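You operate a simulated robot arm through the tools that you are given. There is no shell and no other tool.

You run a simulated robot arm. Do the job below in one go: nothing can be reset, and whatever is moved stays where it is left.

JOB
Light the lamp, stand the stained tube on the 110 drum and put the red clip on its rim.
Fine: open the lamp flap and leave the lamp on.

The check looks at the end state, three seconds after you hand in, the way a careful person would. Anything else that was tipped, shoved, dropped, spilled or broken makes it a failure.

ROBOT AND FRAMES
A 6-joint arm with a two-finger gripper, fixed in place. Base frame: the origin is on the floor under the middle of its stand, x ahead of it, y to its left, z up; the work surface is at about z = 850. Lengths are in mm, angles in degrees, forces in N, time in s.
It reaches about 1417 mm from its shoulder. Its first joint turns from -166.0 to 166.0 degrees. Payload 3.43 kg.
The tool frame sits at the grasp point between the pads (the TCP): z along the fingers, y along the line on which they close. The tips reach 20 mm beyond it. The gripper opens to 190 mm; its body begins 248 mm behind the TCP.
Orientation is told as [roll, pitch, yaw] about the base's x, y, z axes, in that order, counted from this pose: with the fingers straight down and closing along the base's y, the tool's x points along the base's -x, its y along +y and its z along -z.

CONTROLS
- The arm moves only by the tool apply_moves. Its argument "commands" is a list that holds one entry, the list of rows, each a list of 7 numbers: the shift along the base's x, y, z in units of 100 mm (1.0 is 100 mm), then the turn, a rotation vector about the base's x, y, z in units of 60 degrees (1.0 is 60 degrees), then the finger opening in mm, from 0 to 190. In form: [[[dx, dy, dz, wx, wy, wz, grip], ...]]. A call has 1 to 20 rows; each row is the pose to reach, as a shift and turn from the pose commanded when the call began. A call with a number of a shift or a turn outside -1 to 1 is refused whole. A row lasts 0.2 s, in which the tool goes at most 50 mm and 8.6 degrees; a call with a longer step from one row to the next is refused whole, and so is a gripper value outside its range. A pose out of reach is approached as far as the arm can. The call stops where the force on the tool passes 40 N (or 10 N more than at its start, if that is more) or the arm is blocked; 0.2 s more then pass. Each finger travels about 153 mm/s and halts on what it meets, pressing with about 29 N; the grip force reading is that of the motor and also rises with nothing between the fingers. The clock runs only during rows and for 0.2 s after the last one: add rows that repeat a pose to give the fingers time. The reply holds the time, the measured pose of the TCP, the force on the tool along the base axes, the opening and the grip force, in the units named above and with some noise, with the torque about the TCP (base axes, N m) and any sound that the robot's microphone picked up.
- Cameras (640 x 400 px; columns grow to the right, rows downward): "scene" is fixed at [48.8, 500.2, 1478.8]; the picture's right is [-0.39, -0.92, 0.00], its down [-0.55, 0.23, -0.80] and it looks along [0.74, -0.31, -0.60] (base axes); focal length 249 px, centre (320, 200). "wrist" rides on the gripper at [70, -8, -288] in the tool frame; the picture's right is [0.12, 0.99, 0.00], its down [-0.96, 0.12, -0.25] and it looks along [-0.24, 0.03, 0.97] (tool axes); focal length 261 px, centre (320, 200).
- camera(camera): a new picture of that camera. The clock stands still meanwhile.
- lift_body(by): moves the trunk up (or, below 0, down) by that many mm; the arm rides with it, the base frame stays. It gives what a move gives, with no picture.
- measure_at(camera, pixels): for up to 12 pixels [column, row] of the newest picture of that camera ("zoom" is the newest enlarged one), the place [x, y, z] in the base frame of the surface seen there, good to about 2 mm. The clock stands still meanwhile.
- zoom(camera, box): a new picture of the part [left, top, right, bottom] of that camera's present view, enlarged. The clock stands still meanwhile.
- sign_off(): hands the job in; it is judged then, once.

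Leave the gripper open and the arm clear of the work at the hand-in unless told otherwise.

The tools are called after "Request:" by a JSON object that holds its "op" and its "data". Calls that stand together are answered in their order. apply_moves: Moves the arm, as the interface text tells. Its arguments: {"type":"object","properties":{"commands":{"type":"array","items":{"type":"array","items":{"type":"array","items":{"type":"number"}}}}},"required":["commands"]} The other tools are called the same way: lift_body (by) moves the trunk up or down; camera (camera) takes a picture; measure_at (camera, pixels) gives the place of the surface under pixels of a picture; zoom (camera, box) takes an enlarged picture of a part of a camera's view; sign_off () hands the job in.

At the start:

```text
clock: 0.0
tcp_pos: [720.7, 157.7, 1311.0]
orientation: [-0.1, 0.0, 0.1]
ft_force: [0.3, 0.1, 0.0]
torque: [0.01, -0.01, -0.03]
width: 189.7
grip_force: 0.1
trunk travel left (down, up): [-350.0, 90.0]
```

scene: 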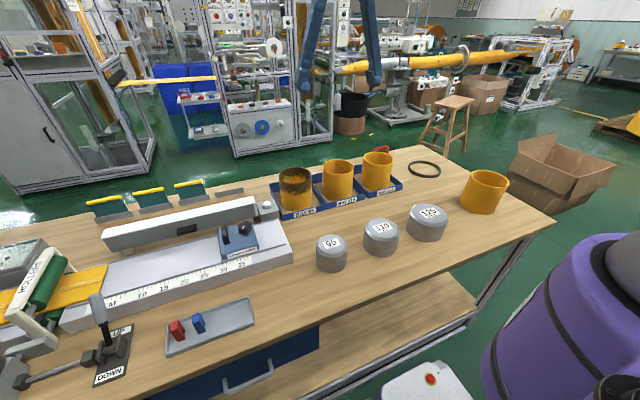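
wrist: 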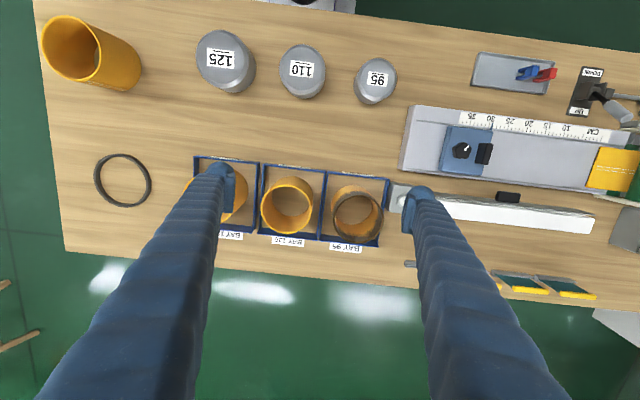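

I see a workbench: three yellow tubes in blue bays (the left one, at about (297,188) in the scene, looks stained), three drums marked 95/110/125, a tray with a red and a blue clip, a beam/lamp unit with a blue control box, and a lever. I will zoom in on each to understand them.

Request:
{"op": "zoom", "data": {"camera": "scene", "box": [80, 170, 300, 310]}}

Request:
{"op": "zoom", "data": {"camera": "scene", "box": [260, 130, 460, 280]}}

Request:
{"op": "zoom", "data": {"camera": "scene", "box": [0, 230, 270, 400]}}

Request:
{"op": "zoom", "data": {"camera": "wrist", "box": [380, 40, 640, 300]}}

```text
2.86 times, centred on (190, 240) of scene
```

zoom: 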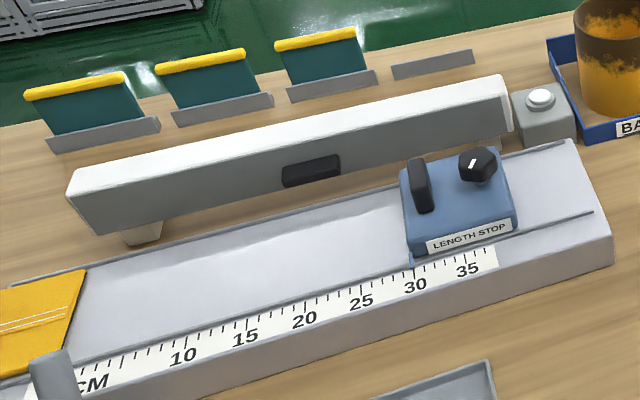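

```text
2.67 times, centred on (360, 205) of scene
```

zoom: 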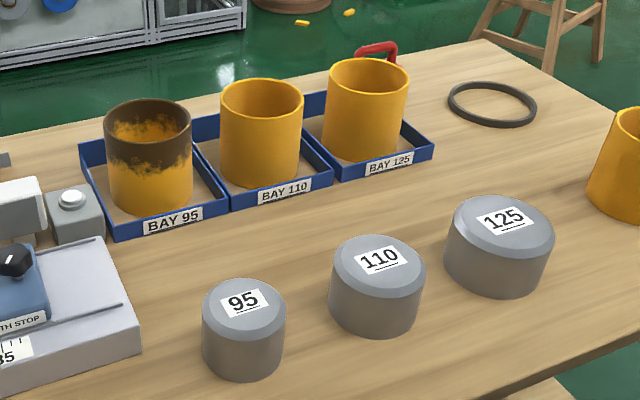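

```text
2.35 times, centred on (135, 315) of scene
```

zoom: 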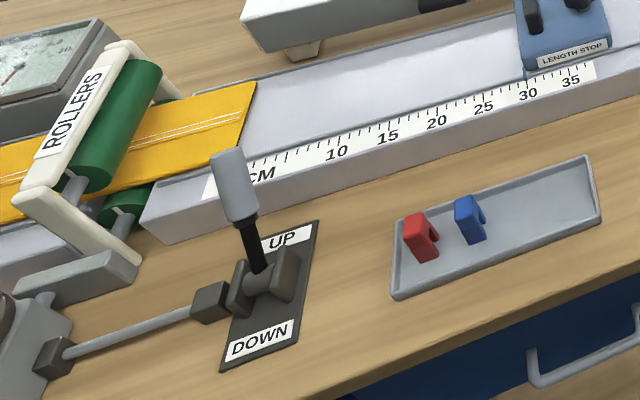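

```text
1.54 times, centred on (510, 170) of wrist
```

zoom: 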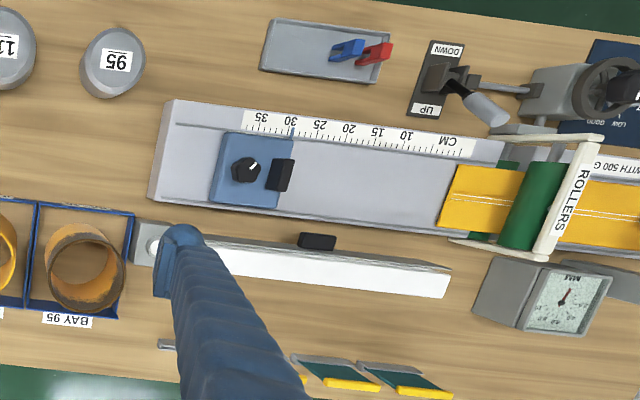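

The long white beam with a black handle and the grey box with a white button beside it could be the lamp and its flap. I'll look closer at both and at the left of the bench before moving anything.

Request:
{"op": "zoom", "data": {"camera": "scene", "box": [95, 185, 195, 260]}}

Request:
{"op": "zoom", "data": {"camera": "scene", "box": [175, 180, 295, 260]}}

Request:
{"op": "zoom", "data": {"camera": "scene", "box": [0, 220, 140, 400]}}

Request:
{"op": "zoom", "data": {"camera": "wrist", "box": [150, 130, 420, 300]}}

```text
5.33 times, centred on (145, 222) of scene
```

zoom: 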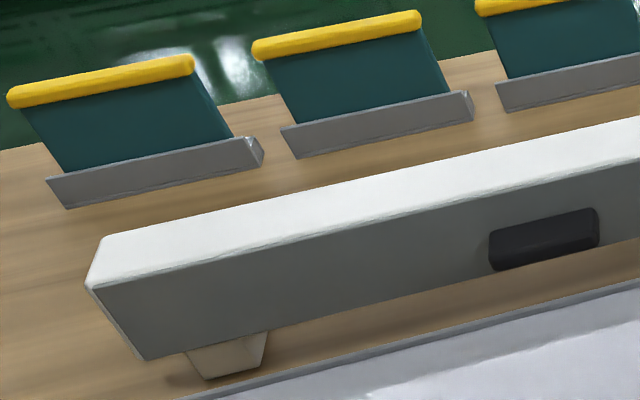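

```text
5.00 times, centred on (235, 220) of scene
```

zoom: 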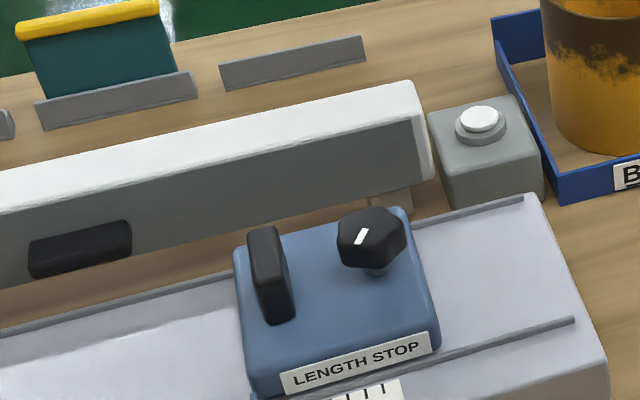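

```text
2.22 times, centred on (70, 310) of scene
```

zoom: 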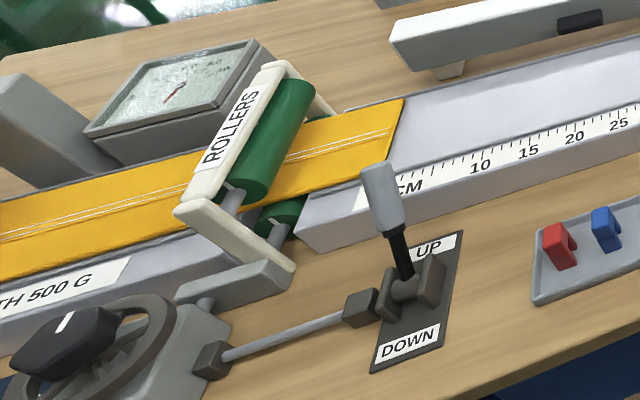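

```text
2.35 times, centred on (285, 215) of wrist
```

zoom: 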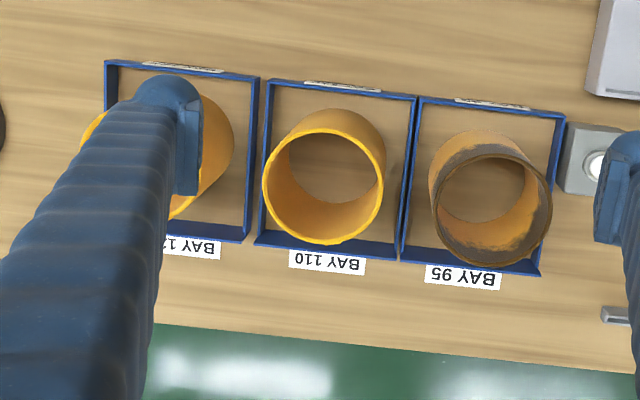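

The long housing has a white body with a grey front flap carrying the black handle, and the button box by its right end is probably the switch. Now I'll measure: the tube and drums in the wrist and scene pictures.

Request:
{"op": "measure_at", "data": {"camera": "scene", "pixels": [[280, 176], [312, 174], [297, 170], [297, 182], [297, 207], [318, 243], [346, 241], [332, 238], [331, 270], [365, 226], [398, 227], [381, 250]]}}

Request:
{"op": "measure_at", "data": {"camera": "wrist", "pixels": [[302, 50], [281, 68], [325, 68], [302, 92], [375, 60], [375, 98], [336, 205], [378, 210], [357, 196], [360, 237], [288, 176], [284, 231]]}}

Request:
{"op": "measure_at", "data": {"camera": "scene", "pixels": [[103, 236], [112, 228], [122, 249], [250, 213], [255, 200], [245, 197], [180, 230], [196, 226], [188, 233], [265, 204], [270, 213], [262, 210]]}}

Request:
{"op": "measure_at", "data": {"camera": "scene", "pixels": [[172, 325], [178, 320], [182, 330], [179, 340], [196, 316], [200, 313], [202, 330], [167, 353], [252, 320], [247, 299], [166, 328], [220, 325]]}}

```text
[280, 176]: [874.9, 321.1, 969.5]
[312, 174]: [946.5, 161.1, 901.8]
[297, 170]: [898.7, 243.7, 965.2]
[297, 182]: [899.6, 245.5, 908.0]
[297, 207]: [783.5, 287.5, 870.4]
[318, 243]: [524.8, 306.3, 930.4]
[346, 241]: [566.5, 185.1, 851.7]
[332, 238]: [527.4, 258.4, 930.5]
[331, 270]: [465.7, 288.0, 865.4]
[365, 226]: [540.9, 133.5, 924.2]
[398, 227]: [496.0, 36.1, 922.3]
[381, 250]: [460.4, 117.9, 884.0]
```

```text
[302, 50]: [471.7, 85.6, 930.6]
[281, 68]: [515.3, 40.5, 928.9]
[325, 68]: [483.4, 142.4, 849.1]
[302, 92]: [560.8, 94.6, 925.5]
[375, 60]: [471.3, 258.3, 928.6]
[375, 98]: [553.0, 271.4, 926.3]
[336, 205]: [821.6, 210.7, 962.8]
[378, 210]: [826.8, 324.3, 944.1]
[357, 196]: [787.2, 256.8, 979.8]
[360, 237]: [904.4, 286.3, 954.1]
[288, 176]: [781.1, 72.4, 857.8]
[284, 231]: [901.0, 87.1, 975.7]
```

```text
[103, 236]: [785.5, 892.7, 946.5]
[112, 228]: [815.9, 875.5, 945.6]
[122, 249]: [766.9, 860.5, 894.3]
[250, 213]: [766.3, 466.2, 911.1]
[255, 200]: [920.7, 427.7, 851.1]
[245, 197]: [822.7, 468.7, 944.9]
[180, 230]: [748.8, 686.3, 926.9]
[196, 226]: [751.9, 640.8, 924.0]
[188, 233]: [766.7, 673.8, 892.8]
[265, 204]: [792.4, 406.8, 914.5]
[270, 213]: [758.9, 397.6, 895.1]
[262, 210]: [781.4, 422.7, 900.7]
```

```text
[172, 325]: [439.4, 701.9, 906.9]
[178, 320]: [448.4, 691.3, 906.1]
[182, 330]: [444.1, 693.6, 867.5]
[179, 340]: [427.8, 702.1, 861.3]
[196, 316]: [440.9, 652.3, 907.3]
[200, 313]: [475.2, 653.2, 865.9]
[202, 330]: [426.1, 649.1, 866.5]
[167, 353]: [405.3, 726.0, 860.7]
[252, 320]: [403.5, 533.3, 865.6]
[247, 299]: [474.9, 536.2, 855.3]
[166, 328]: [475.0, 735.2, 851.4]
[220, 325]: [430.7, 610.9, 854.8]
```

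The measurements put the bench at z ≈ 850, drum tops at z ≈ 930, the stained tube rim at z ≈ 980 around (845, 270), and the lamp housing at x ≈ 767–830, y ≈ 460–890. I'll move the hand left and back at height to get a wrist view of the lamp front.

Request:
{"op": "apply_moves", "data": {"commands": [[[-0.2, 0.33, 0, 0, 0, 0, 190], [-0.4, 0.66, 0, 0, 0, 0, 190], [-0.6, 1.0, 0, 0, 0, 0, 190]]]}}

Request:
{"op": "apply_moves", "data": {"commands": [[[-0.2, 0.33, -0.1, 0, 0, 0, 190], [-0.4, 0.66, -0.2, 0, 0, 0, 190], [-0.6, 1.0, -0.3, 0, 0, 0, 190]]]}}

Request:
{"op": "apply_moves", "data": {"commands": [[[-0.2, 0.33, -0.1, 0, 0, 0, 190], [-0.4, 0.66, -0.2, 0, 0, 0, 190], [-0.6, 1.0, -0.3, 0, 0, 0, 190]]]}}

Request:
{"op": "apply_moves", "data": {"commands": [[[0, 0.33, -0.1, 0, 0, 0, 190], [0, 0.66, -0.2, 0, 0, 0, 190], [0, 1.0, -0.3, 0, 0, 0, 190]]]}}

Request:
{"op": "camera", "data": {"camera": "wrist"}}

```text
clock: 0.8
tcp_pos: [659.4, 258.2, 1311.8]
orientation: [0.1, -0.1, 0.1]
ft_force: [0.3, -0.4, 0.4]
torque: [-0.01, -0.06, -0.01]
width: 190.1
grip_force: 0.1
trunk travel left (down, up): [-350.0, 90.0]
```

```text
clock: 1.6
tcp_pos: [600.1, 356.3, 1282.7]
orientation: [0.0, 0.0, 0.1]
ft_force: [0.7, 0.3, 0.3]
torque: [0.06, -0.06, 0.02]
width: 189.8
grip_force: 0.1
trunk travel left (down, up): [-350.0, 90.0]
```

```text
clock: 2.4
tcp_pos: [538.2, 461.7, 1253.0]
orientation: [0.0, 0.0, 0.0]
ft_force: [0.0, -0.3, -0.3]
torque: [0.03, -0.04, -0.01]
width: 190.1
grip_force: 0.0
trunk travel left (down, up): [-350.0, 90.0]
```

```text
clock: 3.2
tcp_pos: [544.0, 561.5, 1221.5]
orientation: [0.0, 0.1, 0.0]
ft_force: [0.3, -0.4, 0.9]
torque: [0.05, 0.03, 0.01]
width: 189.8
grip_force: 0.1
trunk travel left (down, up): [-350.0, 90.0]
```

```text
taken
```

wrist: 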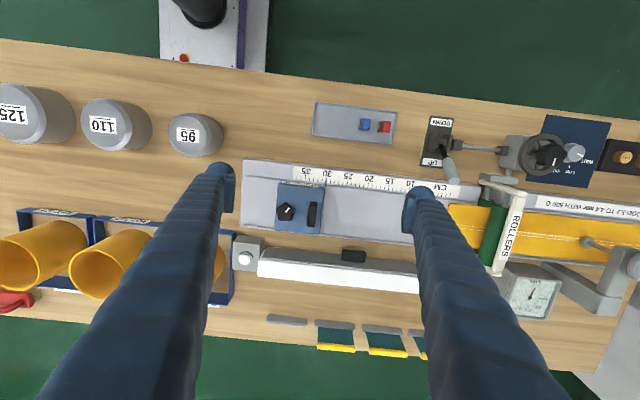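

The lamp housing is now in view at (255–430, 255–290) with the button box at (246,257). I'll zoom in on both, and on the far left of the bench.

Request:
{"op": "zoom", "data": {"camera": "wrist", "box": [225, 230, 435, 340]}}

Request:
{"op": "zoom", "data": {"camera": "wrist", "box": [430, 100, 640, 320]}}

Request:
{"op": "zoom", "data": {"camera": "wrist", "box": [300, 90, 480, 180]}}

```text
3.05 times, centred on (330, 285) of wrist
```

zoom: 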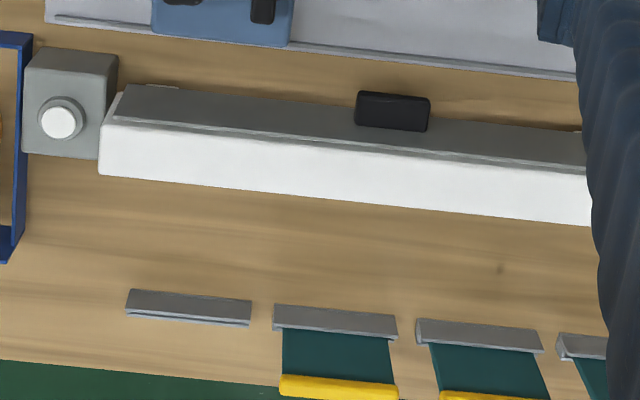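

```text
1.82 times, centred on (535, 210) of wrist
```

zoom: 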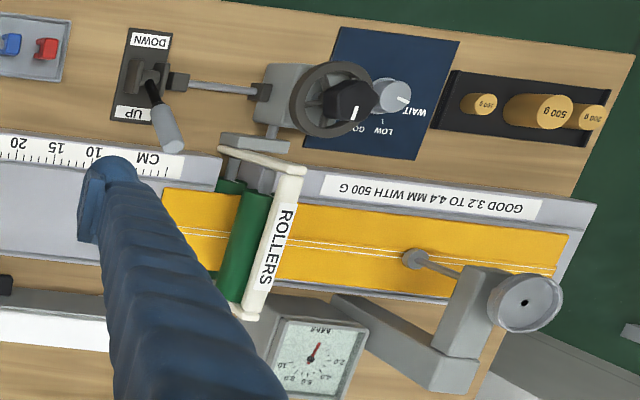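

```text
3.56 times, centred on (390, 135) of wrist
```

zoom: 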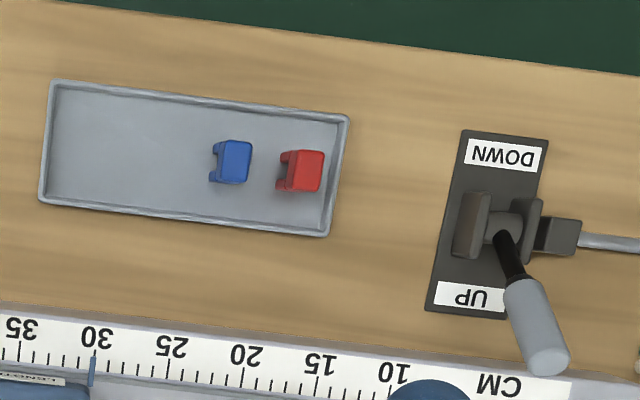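

I can see the grey flap with the black handle on the slanted front, and the white button at (245,259). I'll measure the flap edges, handle and button, and the clips.

Request:
{"op": "measure_at", "data": {"camera": "wrist", "pixels": [[265.5, 257.5], [265.5, 260.5], [320, 251], [320, 262], [320, 266.5], [320, 280], [345, 252], [353.6, 252.5], [353.6, 259], [362, 256], [353.6, 263], [340, 253]]}}

Request:
{"op": "measure_at", "data": {"camera": "wrist", "pixels": [[245.4, 259], [241, 259], [250, 259], [236, 245], [258, 250], [246, 268], [262, 275], [390, 275], [420, 278], [390, 285], [258, 272], [300, 250]]}}

Request:
{"op": "measure_at", "data": {"camera": "zoom", "pixels": [[305, 170], [318, 170], [286, 157], [286, 188], [300, 152], [300, 190], [236, 160], [216, 147], [214, 178], [100, 150], [320, 215], [335, 125]]}}

```text
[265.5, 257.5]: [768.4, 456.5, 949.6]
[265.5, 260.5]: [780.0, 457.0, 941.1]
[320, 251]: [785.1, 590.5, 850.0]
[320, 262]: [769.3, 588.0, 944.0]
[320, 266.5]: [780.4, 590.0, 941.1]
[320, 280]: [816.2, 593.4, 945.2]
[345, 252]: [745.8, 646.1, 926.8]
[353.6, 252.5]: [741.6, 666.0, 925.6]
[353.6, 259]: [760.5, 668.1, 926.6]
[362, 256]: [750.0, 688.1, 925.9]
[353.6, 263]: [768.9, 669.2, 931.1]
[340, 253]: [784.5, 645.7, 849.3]
```

```text
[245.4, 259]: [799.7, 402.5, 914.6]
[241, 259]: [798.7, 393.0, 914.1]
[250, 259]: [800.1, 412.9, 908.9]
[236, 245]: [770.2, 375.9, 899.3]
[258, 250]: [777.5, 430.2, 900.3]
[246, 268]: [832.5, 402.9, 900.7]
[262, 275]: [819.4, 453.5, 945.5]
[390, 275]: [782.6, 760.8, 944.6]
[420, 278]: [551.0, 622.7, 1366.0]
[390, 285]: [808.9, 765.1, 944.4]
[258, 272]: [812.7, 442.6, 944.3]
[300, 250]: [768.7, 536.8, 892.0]
```

```text
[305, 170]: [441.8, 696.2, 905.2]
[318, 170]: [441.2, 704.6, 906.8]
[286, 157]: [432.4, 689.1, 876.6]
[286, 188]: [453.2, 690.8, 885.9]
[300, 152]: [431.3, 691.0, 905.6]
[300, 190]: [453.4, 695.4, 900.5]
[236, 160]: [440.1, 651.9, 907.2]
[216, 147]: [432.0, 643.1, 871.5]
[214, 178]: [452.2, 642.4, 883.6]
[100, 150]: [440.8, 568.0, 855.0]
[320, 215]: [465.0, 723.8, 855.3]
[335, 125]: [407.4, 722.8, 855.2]
```

The flap face is at x ≈ 769 (z ≈ 891–945), the handle block spans y ≈ 645–688, z ≈ 896–926, x ≈ 742–768, and the button top is at (800, 402, 915). To find which edge is hinged, I'll tilt the tool forward 45° and get a view from the front.

Request:
{"op": "apply_moves", "data": {"commands": [[[0.0, 0.15, -0.1, 0, -0.125, 0, 190], [0.0, 0.3, -0.2, 0, -0.25, 0, 190], [0.0, 0.45, -0.3, 0, -0.375, 0, 190], [0.0, 0.6, -0.4, 0, -0.5, 0, 190], [0.0, 0.75, -0.5, 0, -0.625, 0, 190], [0.0, 0.9, -0.6, 0, -0.75, 0, 190]]]}}

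Request:
{"op": "camera", "data": {"camera": "wrist"}}

Request:
{"op": "camera", "data": {"camera": "scene"}}

```text
clock: 4.6
tcp_pos: [539.7, 650.4, 1165.6]
orientation: [0.3, -45.1, -0.1]
ft_force: [-1.4, 0.3, 0.4]
torque: [-0.1, -0.19, -0.14]
width: 189.9
grip_force: 0.1
trunk travel left (down, up): [-350.0, 90.0]
```

```text
taken
```

wrist: 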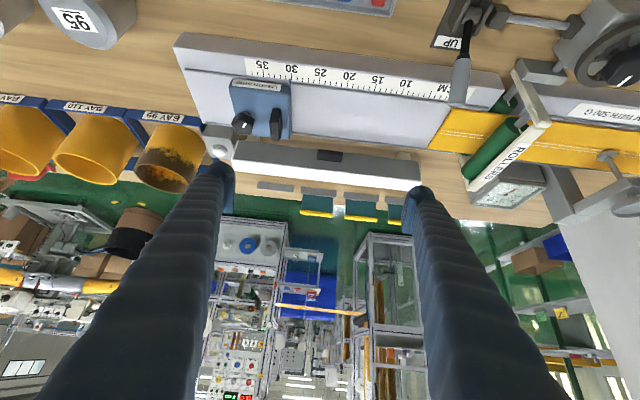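

```text
taken
```

scene: 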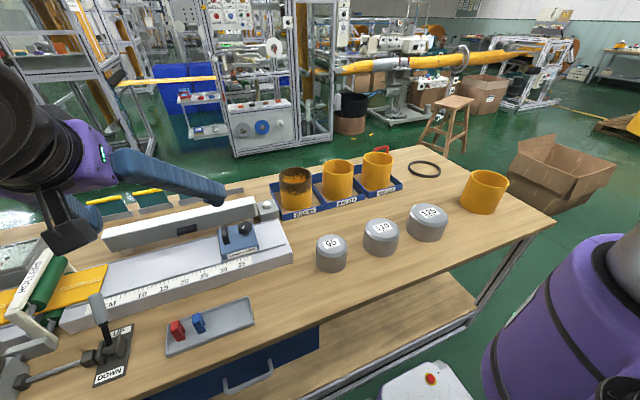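

The lamp housing is at about (233–420, 140–190) in the wrist view. I'll zoom there.

Request:
{"op": "zoom", "data": {"camera": "wrist", "box": [195, 120, 345, 200]}}

Request:
{"op": "zoom", "data": {"camera": "wrist", "box": [300, 120, 430, 200]}}

```text
4.27 times, centred on (270, 160) of wrist
```

zoom: 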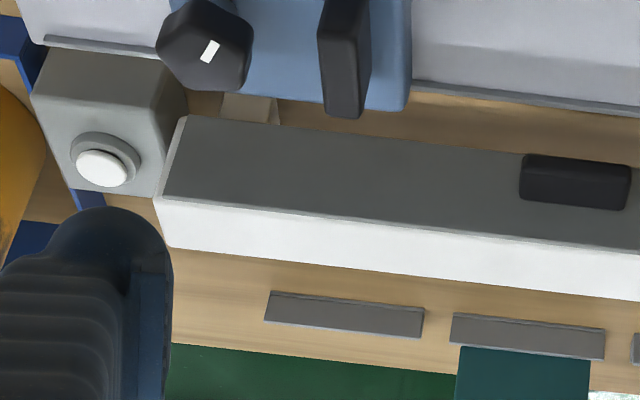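

```text
4.92 times, centred on (365, 160) of wrist
```

zoom: 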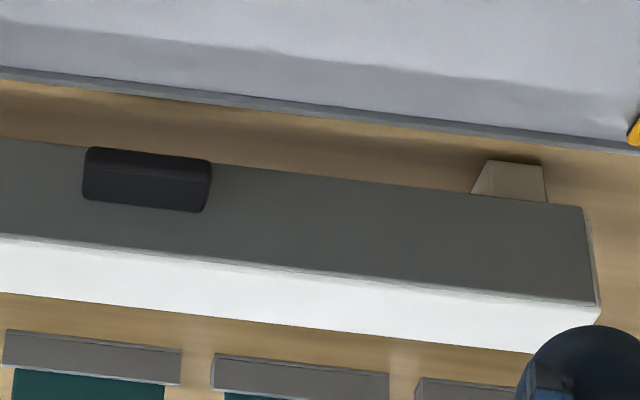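

The handle sits by the lower edge of the flap, and a thin groove runs along the top edge, so the flap appears hinged at the top and swings out and up. I'll measure clearances around the handle: plate edge, flap bottom, housing ends.

Request:
{"op": "measure_at", "data": {"camera": "zoom", "pixels": [[145, 80], [145, 86], [150, 60], [145, 130], [145, 155], [145, 178], [145, 200], [145, 225], [300, 180], [300, 250], [580, 215], [590, 300]]}}

Request:
{"op": "measure_at", "data": {"camera": "wrist", "pixels": [[232, 165], [236, 148], [276, 130], [276, 115], [243, 124], [262, 110], [287, 140], [219, 159], [205, 140], [320, 130], [395, 190], [345, 180]]}}

```text
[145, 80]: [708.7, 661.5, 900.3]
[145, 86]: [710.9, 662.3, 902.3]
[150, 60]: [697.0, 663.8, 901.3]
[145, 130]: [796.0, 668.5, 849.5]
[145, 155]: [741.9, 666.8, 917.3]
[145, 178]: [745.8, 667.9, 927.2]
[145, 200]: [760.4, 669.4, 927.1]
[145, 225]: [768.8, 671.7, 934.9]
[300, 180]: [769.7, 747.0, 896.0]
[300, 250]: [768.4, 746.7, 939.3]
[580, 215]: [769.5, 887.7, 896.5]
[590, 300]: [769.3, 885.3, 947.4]
```

```text
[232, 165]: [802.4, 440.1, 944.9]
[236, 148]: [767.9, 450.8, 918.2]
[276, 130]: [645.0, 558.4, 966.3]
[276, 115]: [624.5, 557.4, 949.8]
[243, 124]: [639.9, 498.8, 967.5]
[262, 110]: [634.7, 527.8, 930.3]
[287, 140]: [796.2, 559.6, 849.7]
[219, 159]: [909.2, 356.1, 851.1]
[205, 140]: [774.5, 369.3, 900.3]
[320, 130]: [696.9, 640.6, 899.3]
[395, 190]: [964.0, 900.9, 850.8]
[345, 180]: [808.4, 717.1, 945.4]
```

The gauge plate (z ≈ 900) ends at x ≈ 711, so there's a gap of about 30 mm in front of the handle. I'll measure the handle's front face more finely for its height.

Request:
{"op": "measure_at", "data": {"camera": "zoom", "pixels": [[145, 146], [145, 149], [145, 152], [145, 160], [145, 168], [145, 172], [84, 170], [90, 160], [206, 180], [210, 175], [60, 145], [250, 170]]}}

Request:
{"op": "measure_at", "data": {"camera": "scene", "pixels": [[184, 232], [184, 231], [184, 230], [184, 229], [184, 228], [184, 227], [184, 226], [192, 231], [192, 230], [192, 229], [192, 226], [188, 230]]}}

```text
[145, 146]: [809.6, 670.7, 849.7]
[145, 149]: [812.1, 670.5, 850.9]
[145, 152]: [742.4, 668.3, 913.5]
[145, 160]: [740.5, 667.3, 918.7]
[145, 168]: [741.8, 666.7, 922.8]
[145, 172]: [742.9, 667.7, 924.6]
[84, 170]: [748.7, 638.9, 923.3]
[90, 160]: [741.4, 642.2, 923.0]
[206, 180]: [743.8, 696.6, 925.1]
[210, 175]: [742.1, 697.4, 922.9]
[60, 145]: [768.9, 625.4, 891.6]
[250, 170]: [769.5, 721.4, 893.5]
```

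```text
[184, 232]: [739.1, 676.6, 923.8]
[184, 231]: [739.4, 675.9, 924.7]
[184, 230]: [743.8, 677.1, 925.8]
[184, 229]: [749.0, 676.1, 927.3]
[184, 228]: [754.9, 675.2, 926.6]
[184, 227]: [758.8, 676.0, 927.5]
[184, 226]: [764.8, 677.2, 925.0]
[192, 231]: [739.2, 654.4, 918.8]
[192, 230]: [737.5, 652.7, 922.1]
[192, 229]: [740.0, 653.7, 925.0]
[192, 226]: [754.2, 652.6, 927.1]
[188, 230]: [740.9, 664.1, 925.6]
```

The handle is a bar at x 741–769, y 640–697, z 911–927 — about mid-height on the flap, so I need better evidence of the hinge side. I'll zoom very close on the flap edges.

Request:
{"op": "zoom", "data": {"camera": "wrist", "box": [228, 140, 268, 175]}}

Request:
{"op": "zoom", "data": {"camera": "wrist", "box": [395, 150, 430, 190]}}

Request:
{"op": "zoom", "data": {"camera": "scene", "box": [230, 190, 265, 222]}}

Request:
{"op": "zoom", "data": {"camera": "scene", "box": [98, 220, 148, 260]}}

```text
11.43 times, centred on (248, 158) of wrist
```

zoom: 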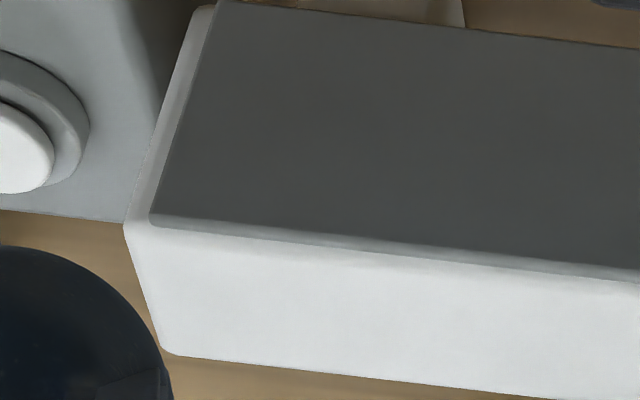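

```text
10.00 times, centred on (412, 170) of wrist
```

zoom: 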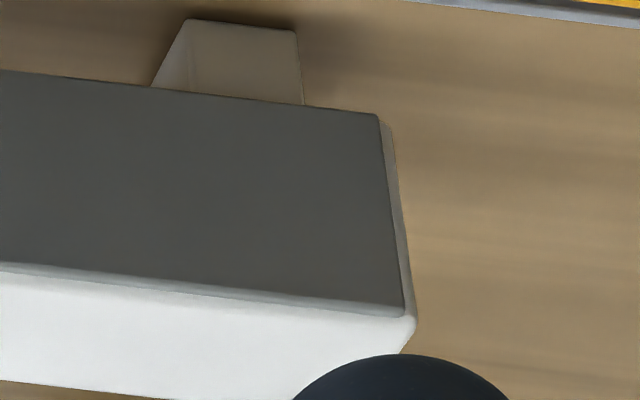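

```text
12.50 times, centred on (248, 206) of scene
```

zoom: 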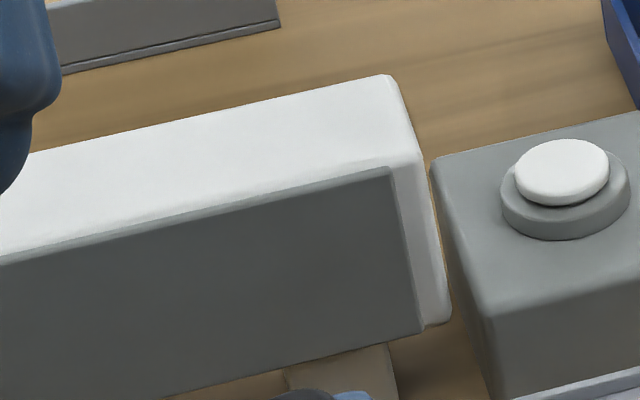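

```text
10.00 times, centred on (123, 240) of scene
```

zoom: 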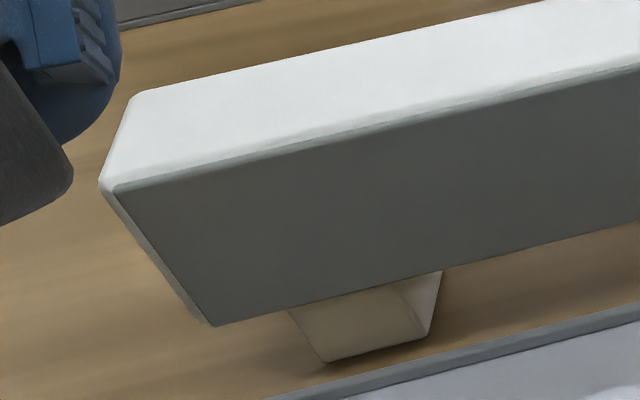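

No hinge is visible, so I'll have to find out gently by gripping the handle and pulling slightly. First I'll check the finger shape in the scene view to see its width near the tips.

Request:
{"op": "zoom", "data": {"camera": "scene", "box": [40, 120, 240, 250]}}

Request:
{"op": "measure_at", "data": {"camera": "scene", "pixels": [[222, 186], [215, 180], [218, 195], [205, 175], [202, 190], [170, 160], [165, 178], [130, 150], [120, 175], [222, 192], [210, 190], [190, 168]]}}

```text
3.08 times, centred on (140, 185) of scene
```

zoom: 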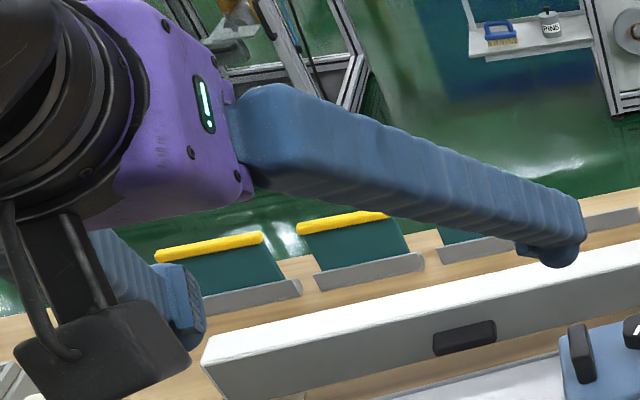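

```text
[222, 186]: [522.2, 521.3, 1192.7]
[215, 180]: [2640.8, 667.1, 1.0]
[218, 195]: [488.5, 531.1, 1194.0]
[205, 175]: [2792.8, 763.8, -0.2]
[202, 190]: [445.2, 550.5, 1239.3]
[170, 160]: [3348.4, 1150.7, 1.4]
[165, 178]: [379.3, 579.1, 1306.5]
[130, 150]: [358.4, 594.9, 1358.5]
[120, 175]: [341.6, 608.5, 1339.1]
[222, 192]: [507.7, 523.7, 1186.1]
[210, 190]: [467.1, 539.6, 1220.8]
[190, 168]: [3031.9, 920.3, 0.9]
```

The fingers are about 34 mm thick and ~40 mm wide, so gripping the handle by its ends with the fingers straight down at x ≈ 746 just clears the flap face. I'll rotate the tool back to vertical while moving towards the handle, staying high.

Request:
{"op": "apply_moves", "data": {"commands": [[[0.15, 0.03, 0, 0, 0.125, 0, 150], [0.3, 0.06, 0, 0, 0.25, 0, 150], [0.45, 0.09, 0, 0, 0.375, 0, 150], [0.6, 0.12, 0, 0, 0.5, 0, 150], [0.75, 0.15, 0, 0, 0.625, 0, 150], [0.95, 0.2, 0, 0, 0.75, 0, 150], [0.95, 0.2, 0, 0, 0.75, 0, 130]]]}}

Request:
{"op": "apply_moves", "data": {"commands": [[[0.35, 0, 0, 0, 0, 0, 120], [0.7, 0, 0, 0, 0, 0, 120], [1.0, 0, 0, 0, 0, 0, 120], [1.0, 0, -0.4, 0, 0, 0, 120], [1.0, 0, -0.8, 0, 0, 0, 120], [1.0, 0, -0.8, 0, 0, 0, 120], [1.0, 0, -0.8, 0, 0, 0, 120]]]}}

Request:
{"op": "camera", "data": {"camera": "wrist"}}

```text
clock: 6.2
tcp_pos: [632.7, 668.9, 1164.5]
orientation: [0.0, 0.1, 0.0]
ft_force: [-1.1, 0.2, -0.3]
torque: [0.04, -0.13, 0.0]
width: 130.0
grip_force: 0.0
trunk travel left (down, up): [-350.0, 90.0]
```

```text
clock: 7.8
tcp_pos: [734.9, 666.1, 1082.4]
orientation: [0.0, 0.1, 0.0]
ft_force: [0.1, -1.2, -0.2]
torque: [0.06, 0.04, -0.03]
width: 119.9
grip_force: 0.1
trunk travel left (down, up): [-350.0, 90.0]
```

```text
taken
```

wrist: 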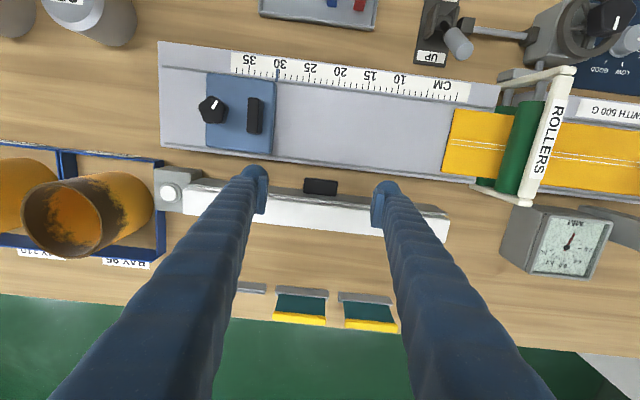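

The gripper straddles the handle at (320,187). I'll lower to just above the handle, fingers in front of the flap.

Request:
{"op": "apply_moves", "data": {"commands": [[[0.05, 0.01, -0.33, 0, 0, 0, 110], [0.09, 0.01, -0.66, 0, 0, 0, 110], [0.09, 0.01, -1.0, 0, 0, 0, 110], [0.09, 0.01, -1.0, 0, 0, 0, 110], [0.09, 0.01, -1.0, 0, 0, 0, 110]]]}}

Request:
{"op": "camera", "data": {"camera": "wrist"}}

Request:
{"op": "zoom", "data": {"camera": "scene", "box": [100, 120, 280, 260]}}

```text
clock: 9.0
tcp_pos: [743.3, 666.4, 982.0]
orientation: [0.1, 0.0, 0.0]
ft_force: [-0.2, 0.1, -0.5]
torque: [0.02, 0.01, -0.01]
width: 109.9
grip_force: 0.1
trunk travel left (down, up): [-350.0, 90.0]
```

```text
taken
```

wrist: 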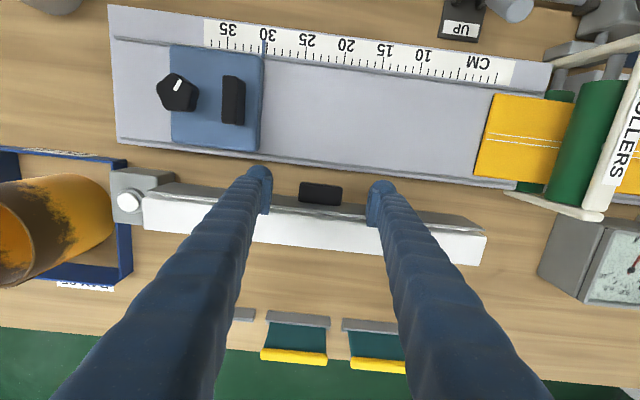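

```text
2.86 times, centred on (190, 190) of scene
```

zoom: 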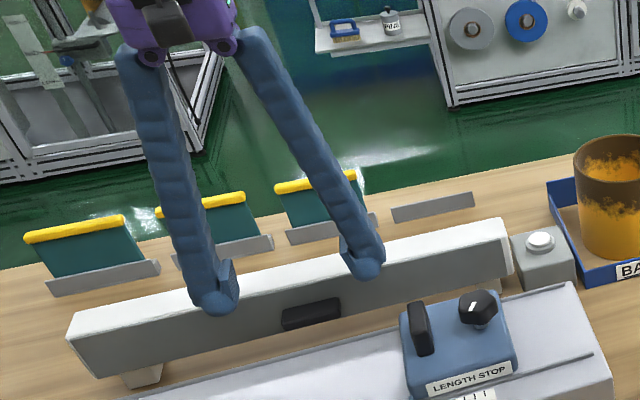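

Fingers are on both sides of the handle. I'll lower to handle height, z ≈ 918, then close on its ends.

Request:
{"op": "apply_moves", "data": {"commands": [[[0, 0.01, -0.3, 0, 0, 0, 100], [0, 0.01, -0.5, 0, 0, 0, 90], [0, 0.01, -0.63, 0, 0, 0, 80], [0, 0.01, -0.63, 0, 0, 0, 80]]]}}

Request:
{"op": "zoom", "data": {"camera": "scene", "box": [130, 160, 260, 260]}}

Request:
{"op": "zoom", "data": {"camera": "wrist", "box": [230, 140, 410, 250]}}

```text
clock: 10.0
tcp_pos: [743.6, 669.8, 918.0]
orientation: [-0.1, 0.2, 0.0]
ft_force: [-8.4, 0.8, 1.3]
torque: [-0.02, 0.05, -0.03]
width: 80.0
grip_force: 0.3
trunk travel left (down, up): [-350.0, 90.0]
```

```text
4.00 times, centred on (195, 210) of scene
```

zoom: 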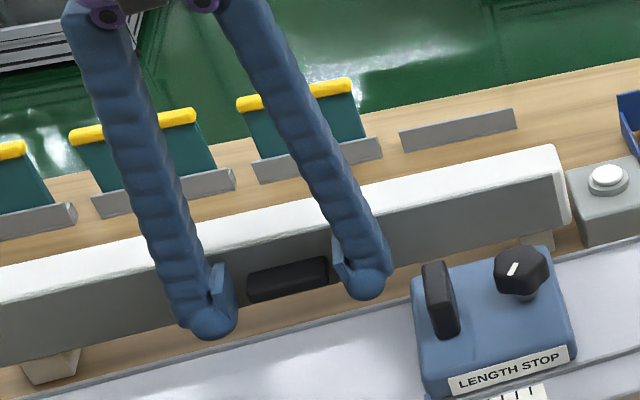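

```text
3.56 times, centred on (320, 195) of wrist
```

zoom: 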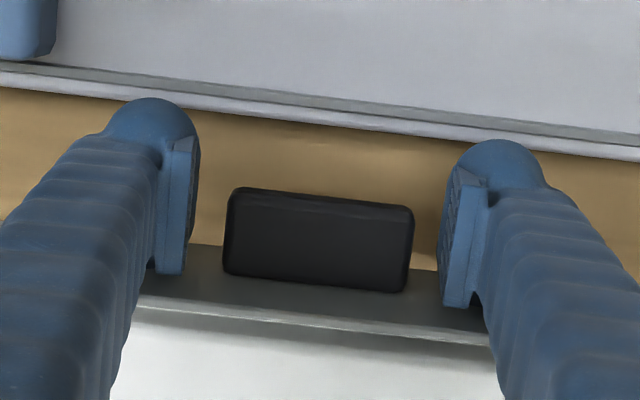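

Force x reads −8.4 N: a finger lightly touches the housing face. I'll back off 4 mm in x, then close on the handle.

Request:
{"op": "apply_moves", "data": {"commands": [[[-0.04, 0, 0, 0, 0, 0, 80], [-0.04, 0, 0, 0, 0, 0, 80]]]}}

Request:
{"op": "apply_moves", "data": {"commands": [[[0, 0, 0, 0, 0, 0, 65], [0, 0, 0, 0, 0, 0, 55], [0, 0, 0, 0, 0, 0, 50], [0, 0, 0, 0, 0, 0, 50]]]}}

```text
clock: 10.6
tcp_pos: [741.4, 668.7, 919.6]
orientation: [0.0, 0.0, 0.0]
ft_force: [0.8, 0.0, -0.6]
torque: [0.06, 0.02, -0.01]
width: 79.8
grip_force: 0.1
trunk travel left (down, up): [-350.0, 90.0]
```

```text
clock: 11.6
tcp_pos: [740.9, 669.7, 919.2]
orientation: [-0.1, 0.0, -0.1]
ft_force: [1.2, 4.8, -0.9]
torque: [0.51, 0.0, -0.06]
width: 58.9
grip_force: 45.2
trunk travel left (down, up): [-350.0, 90.0]
```

The handle is held (opening 58.9 mm, grip 45). Now a small gentle pull outwards (−x) of 6 mm to feel which way the flap gives.

Request:
{"op": "apply_moves", "data": {"commands": [[[-0.02, 0, 0, 0, 0, 0, 50], [-0.04, 0, 0, 0, 0, 0, 50], [-0.06, 0, 0, 0, 0, 0, 50], [-0.06, 0, 0, 0, 0, 0, 50]]]}}

Request:
{"op": "zoom", "data": {"camera": "scene", "box": [95, 180, 295, 270]}}

Request:
{"op": "zoom", "data": {"camera": "wrist", "box": [130, 140, 490, 280]}}

```text
clock: 12.6
tcp_pos: [736.6, 670.0, 919.1]
orientation: [0.1, -0.1, -0.1]
ft_force: [31.3, 3.1, 6.2]
torque: [-0.02, 0.61, 0.01]
width: 58.5
grip_force: 44.9
trunk travel left (down, up): [-350.0, 90.0]
```

```text
3.20 times, centred on (195, 225) of scene
```

zoom: 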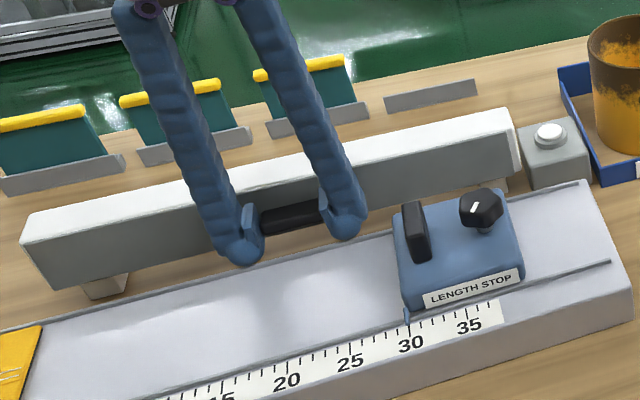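

```text
1.78 times, centred on (310, 210) of wrist
```

zoom: 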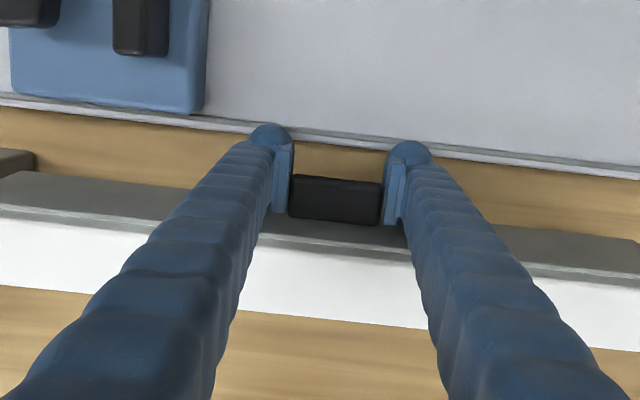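

The handle resists with 31 N in x and +6 N in z. I'll measure flap points near its top and bottom edges to see if either has moved out.

Request:
{"op": "measure_at", "data": {"camera": "wrist", "pixels": [[170, 190], [170, 194], [170, 198], [170, 202], [170, 204], [460, 215], [460, 219], [460, 223], [460, 226], [460, 229], [320, 215], [320, 219]]}}

Request:
{"op": "measure_at", "data": {"camera": "scene", "pixels": [[130, 246], [130, 243], [130, 240], [130, 237], [130, 233], [150, 240], [150, 235], [150, 230], [225, 220], [225, 216], [225, 212], [225, 209]]}}

```text
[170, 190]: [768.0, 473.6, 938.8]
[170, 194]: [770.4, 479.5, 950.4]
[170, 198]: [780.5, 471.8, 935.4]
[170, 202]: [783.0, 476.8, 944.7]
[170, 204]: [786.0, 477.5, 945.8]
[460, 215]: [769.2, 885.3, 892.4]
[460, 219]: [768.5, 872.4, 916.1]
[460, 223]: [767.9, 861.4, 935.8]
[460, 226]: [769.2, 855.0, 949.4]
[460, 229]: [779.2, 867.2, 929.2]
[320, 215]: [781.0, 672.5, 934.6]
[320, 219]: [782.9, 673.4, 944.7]
```

```text
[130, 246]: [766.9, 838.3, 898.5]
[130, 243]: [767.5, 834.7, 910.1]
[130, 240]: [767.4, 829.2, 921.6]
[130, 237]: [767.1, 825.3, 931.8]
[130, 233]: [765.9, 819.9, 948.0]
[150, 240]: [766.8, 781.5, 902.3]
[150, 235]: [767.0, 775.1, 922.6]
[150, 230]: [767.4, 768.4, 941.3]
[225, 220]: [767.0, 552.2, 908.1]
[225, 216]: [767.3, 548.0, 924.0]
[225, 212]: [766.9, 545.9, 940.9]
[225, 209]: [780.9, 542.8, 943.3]
```

The flap is unmoved; there is a ~10 mm gap behind it (flap at x 767–771, housing front at x 780). I'll go back to the neutral grip and try a small 10° arc as if hinged along the top edge, watching the forces.

Request:
{"op": "apply_moves", "data": {"commands": [[[0.06, 0, 0, 0, 0, 0, 50], [0.05, 0, 0.013, 0, 0.04, 0, 50], [0.038, 0, 0.027, 0, 0.083, 0, 50], [0.027, 0, 0.041, 0, 0.125, 0, 50], [0.016, 0, 0.055, 0, 0.167, 0, 50], [0.016, 0, 0.055, 0, 0.167, 0, 50]]]}}

Request:
{"op": "zoom", "data": {"camera": "scene", "box": [95, 180, 295, 270]}}

Request:
{"op": "zoom", "data": {"camera": "wrist", "box": [130, 140, 490, 280]}}

```text
clock: 13.6
tcp_pos: [733.5, 670.1, 921.8]
orientation: [0.6, 6.4, 0.1]
ft_force: [11.0, 8.4, -16.0]
torque: [1.12, 0.75, -0.19]
width: 58.4
grip_force: 45.2
out of reach, approached as far as the arm can: row 4
trunk travel left (down, up): [-350.0, 90.0]
stopped in row 4: the force on the tool passed its limit at 53 N (the readings are from after the stop); the commanded pose is now the measured one
```

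```text
3.20 times, centred on (195, 225) of scene
```

zoom: 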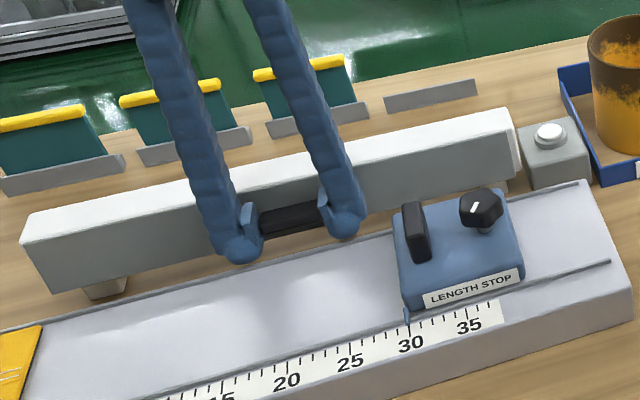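

```text
1.78 times, centred on (310, 210) of wrist
```

zoom: 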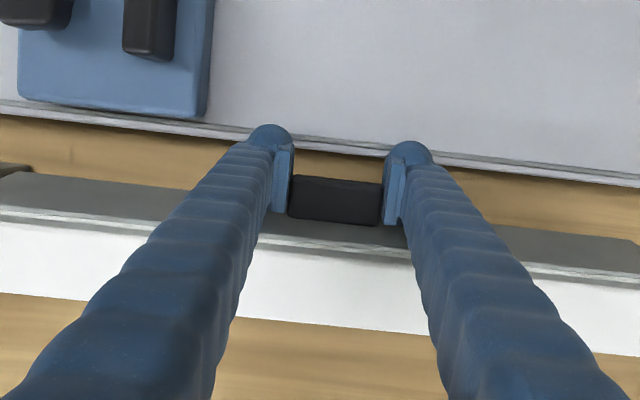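

The stop came at 53 N, and the tilt was at the arm's reach limit. I'll measure whether the flap has moved at all.

Request:
{"op": "measure_at", "data": {"camera": "scene", "pixels": [[130, 247], [130, 243], [130, 240], [130, 237], [130, 233], [150, 240], [150, 235], [150, 230], [225, 220], [225, 216], [225, 212], [187, 229]]}}

Request:
{"op": "measure_at", "data": {"camera": "wrist", "pixels": [[318, 200], [318, 205], [318, 195], [318, 212], [318, 190], [300, 200], [340, 202], [180, 190], [180, 196], [180, 200], [460, 215], [460, 223]]}}

```text
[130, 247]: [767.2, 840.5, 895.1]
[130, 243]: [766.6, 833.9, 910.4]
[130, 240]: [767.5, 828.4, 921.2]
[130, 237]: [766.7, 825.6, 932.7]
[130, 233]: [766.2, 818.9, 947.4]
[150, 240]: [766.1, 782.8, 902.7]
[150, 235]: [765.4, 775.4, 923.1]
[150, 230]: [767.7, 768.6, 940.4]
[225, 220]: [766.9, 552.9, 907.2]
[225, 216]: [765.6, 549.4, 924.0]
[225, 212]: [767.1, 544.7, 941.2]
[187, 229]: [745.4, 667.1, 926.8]
```

```text
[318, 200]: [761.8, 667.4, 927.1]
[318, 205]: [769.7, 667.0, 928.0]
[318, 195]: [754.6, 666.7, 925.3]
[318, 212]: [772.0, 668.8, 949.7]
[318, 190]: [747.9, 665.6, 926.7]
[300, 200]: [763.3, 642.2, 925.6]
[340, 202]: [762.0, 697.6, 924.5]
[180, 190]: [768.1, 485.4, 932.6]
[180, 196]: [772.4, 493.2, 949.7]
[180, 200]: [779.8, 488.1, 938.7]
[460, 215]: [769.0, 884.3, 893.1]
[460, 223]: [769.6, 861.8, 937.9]
```

The flap has not moved, so a top hinge looks wrong (fingers just slipped on the handle). I'll open, return to a neutral straight-down pose at the handle, re-grip, and try the arc for a bottom hinge.

Request:
{"op": "apply_moves", "data": {"commands": [[[0, 0, 0, 0, 0, 0, 75], [0, 0, 0, 0, 0, 0, 75], [0.03, -0.01, -0.01, 0, -0.05, 0, 75], [0.075, -0.01, -0.03, -0.01, -0.107, 0, 75], [0.075, -0.01, -0.03, -0.01, -0.107, 0, 75]]]}}

Request:
{"op": "apply_moves", "data": {"commands": [[[0, 0, 0, 0, 0, 0, 60], [0, 0, 0, 0, 0, 0, 50], [0, 0, 0, 0, 0, 0, 50]]]}}

```text
clock: 14.8
tcp_pos: [739.3, 668.4, 923.4]
orientation: [0.0, -0.3, 0.0]
ft_force: [-2.7, -0.3, 0.7]
torque: [-0.02, -0.01, -0.11]
width: 75.4
grip_force: 0.1
trunk travel left (down, up): [-350.0, 90.0]
```

```text
clock: 15.6
tcp_pos: [739.3, 669.9, 923.0]
orientation: [0.2, -0.2, 0.2]
ft_force: [-1.5, 15.1, -2.2]
torque: [0.34, -0.01, -0.03]
width: 58.8
grip_force: 44.7
trunk travel left (down, up): [-350.0, 90.0]
```

Re-gripped. Now the small arc for a bottom-hinged flap: out and down with a −10° turn.

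Request:
{"op": "apply_moves", "data": {"commands": [[[-0.012, 0.012, -0.013, 0, -0.04, 0, 50], [-0.025, 0.012, -0.027, 0, -0.083, 0, 50], [-0.037, 0.012, -0.042, 0, -0.125, 0, 50], [-0.048, 0.012, -0.057, 0, -0.167, 0, 50], [-0.048, 0.012, -0.057, 0, -0.167, 0, 50]]]}}

Request:
{"op": "zoom", "data": {"camera": "scene", "box": [95, 180, 295, 270]}}

Request:
{"op": "zoom", "data": {"camera": "wrist", "box": [130, 140, 490, 280]}}

```text
clock: 16.8
tcp_pos: [739.5, 668.5, 919.6]
orientation: [0.4, -10.4, 0.0]
ft_force: [29.7, 16.5, 13.8]
torque: [-0.14, 0.37, -0.16]
width: 59.0
grip_force: 45.3
trunk travel left (down, up): [-350.0, 90.0]
```

```text
3.20 times, centred on (195, 225) of scene
```

zoom: 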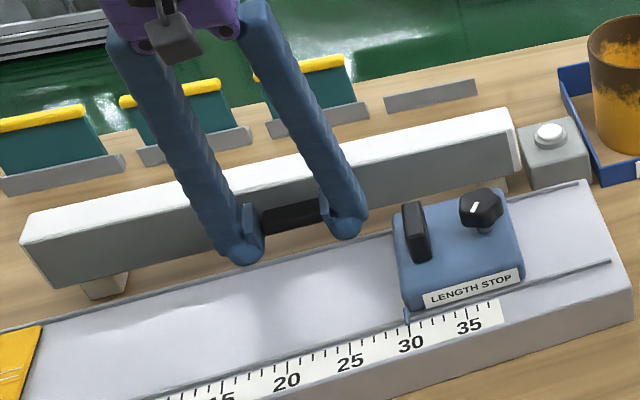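

```text
1.78 times, centred on (310, 210) of wrist
```

zoom: 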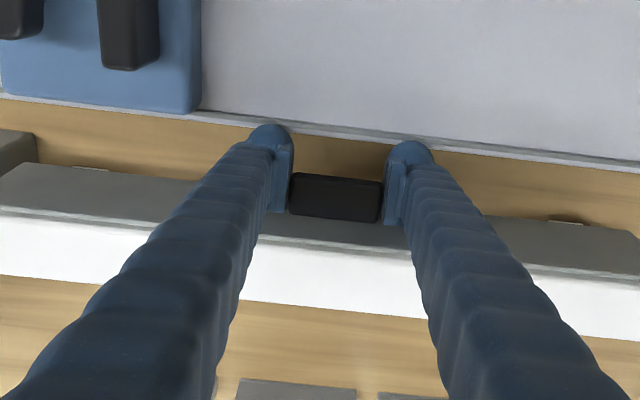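

Also blocked (30 N out, 14 N up), flap unmoved. I'll return to neutral while holding and try a pure upward move to feel whether the flap lifts or swings that way.

Request:
{"op": "apply_moves", "data": {"commands": [[[0.024, 0.005, 0.028, 0, 0.083, 0, 50], [0.048, 0.01, 0.04, 0, 0.167, 0, 50], [0.048, 0.01, 0.04, 0, 0.167, 0, 50]]]}}

Request:
{"op": "apply_moves", "data": {"commands": [[[0, 0, 0.015, 0, 0, 0, 50], [0, 0, 0.03, 0, 0, 0, 50], [0, 0, 0.045, 0, 0, 0, 50], [0, 0, 0.045, 0, 0, 0, 50]]]}}

```text
clock: 17.6
tcp_pos: [738.7, 669.1, 920.8]
orientation: [0.0, 0.0, 0.1]
ft_force: [-9.5, 13.6, 7.2]
torque: [0.33, -0.56, 0.04]
width: 58.5
grip_force: 45.2
trunk travel left (down, up): [-350.0, 90.0]
```

```text
clock: 18.6
tcp_pos: [737.8, 671.5, 919.0]
orientation: [-0.2, 0.3, 0.1]
ft_force: [7.2, 9.3, -16.7]
torque: [0.9, 0.79, 0.14]
width: 58.6
grip_force: 44.5
trunk travel left (down, up): [-350.0, 90.0]
stopped in row 4: the force on the tool passed its limit at 41 N (the readings are from after the stop); the commanded pose is now the measured one
```

Pure lift also meets 41 N with no motion. Rather than force it, I'll let go of the handle, back off and look at the button — lighting the lamp may show something about the flap (a gap, or an interlock).

Request:
{"op": "apply_moves", "data": {"commands": [[[0, 0, 0, 0, 0, 0, 80], [0, 0, 0, 0, 0, 0, 90], [-0.02, 0, 0.3, 0, 0, 0, 90], [-0.02, 0, 0.6, 0, 0, 0, 90], [-0.02, 0, 1.0, 0, 0, 0, 90], [-0.02, 0, 1.0, 0, 0, 0, 90]]]}}

Request:
{"op": "apply_moves", "data": {"commands": [[[0.1, -0.2, 0.3, 0, 0, 0.14, 60], [0.2, -0.4, 0.6, 0, 0, 0.28, 30], [0.3, -0.6, 0.9, 0, 0, 0.42, 10], [0.4, -0.8, 0.9, 0, 0, 0.56, 0], [0.5, -1.0, 0.9, 0, 0, 0.7, 0], [0.5, -1.0, 0.9, 0, 0, 0.84, 0], [0.5, -1.0, 0.9, 0, 0, 0.98, 0], [0.5, -1.0, 0.9, 0, 0, 0.98, 0]]]}}

Request:
{"op": "camera", "data": {"camera": "scene"}}

Request:
{"op": "camera", "data": {"camera": "wrist"}}

```text
clock: 20.0
tcp_pos: [736.5, 667.9, 1024.9]
orientation: [-0.2, 0.1, -0.1]
ft_force: [-1.0, -0.3, 0.7]
torque: [0.03, 0.01, -0.01]
width: 89.7
grip_force: 0.1
trunk travel left (down, up): [-350.0, 90.0]
```

```text
clock: 21.8
tcp_pos: [785.1, 567.6, 1113.7]
orientation: [-0.2, 0.1, 58.9]
ft_force: [0.0, -0.6, -0.6]
torque: [0.01, 0.04, 0.01]
width: 0.0
grip_force: 29.0
trunk travel left (down, up): [-350.0, 90.0]
```

```text
taken
```

scene: 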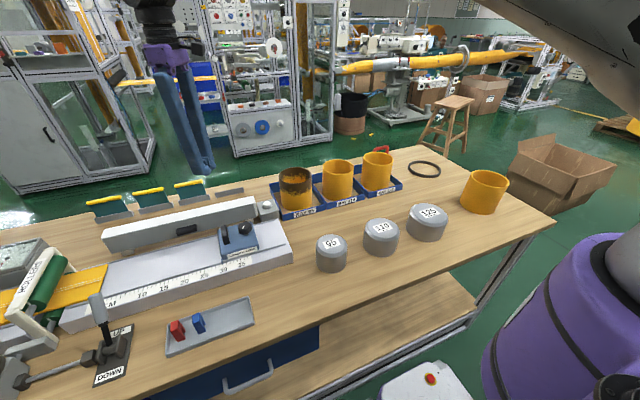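

```text
taken
```

wrist: 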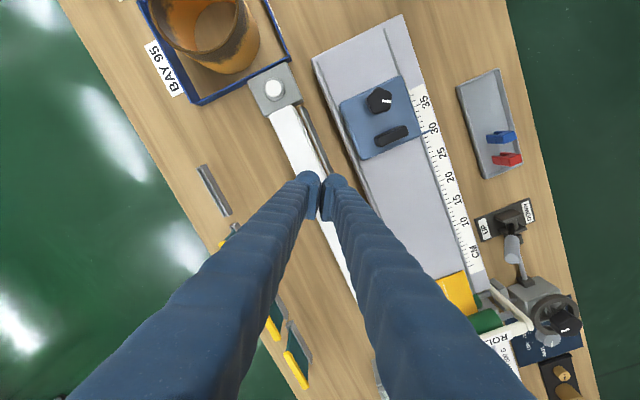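

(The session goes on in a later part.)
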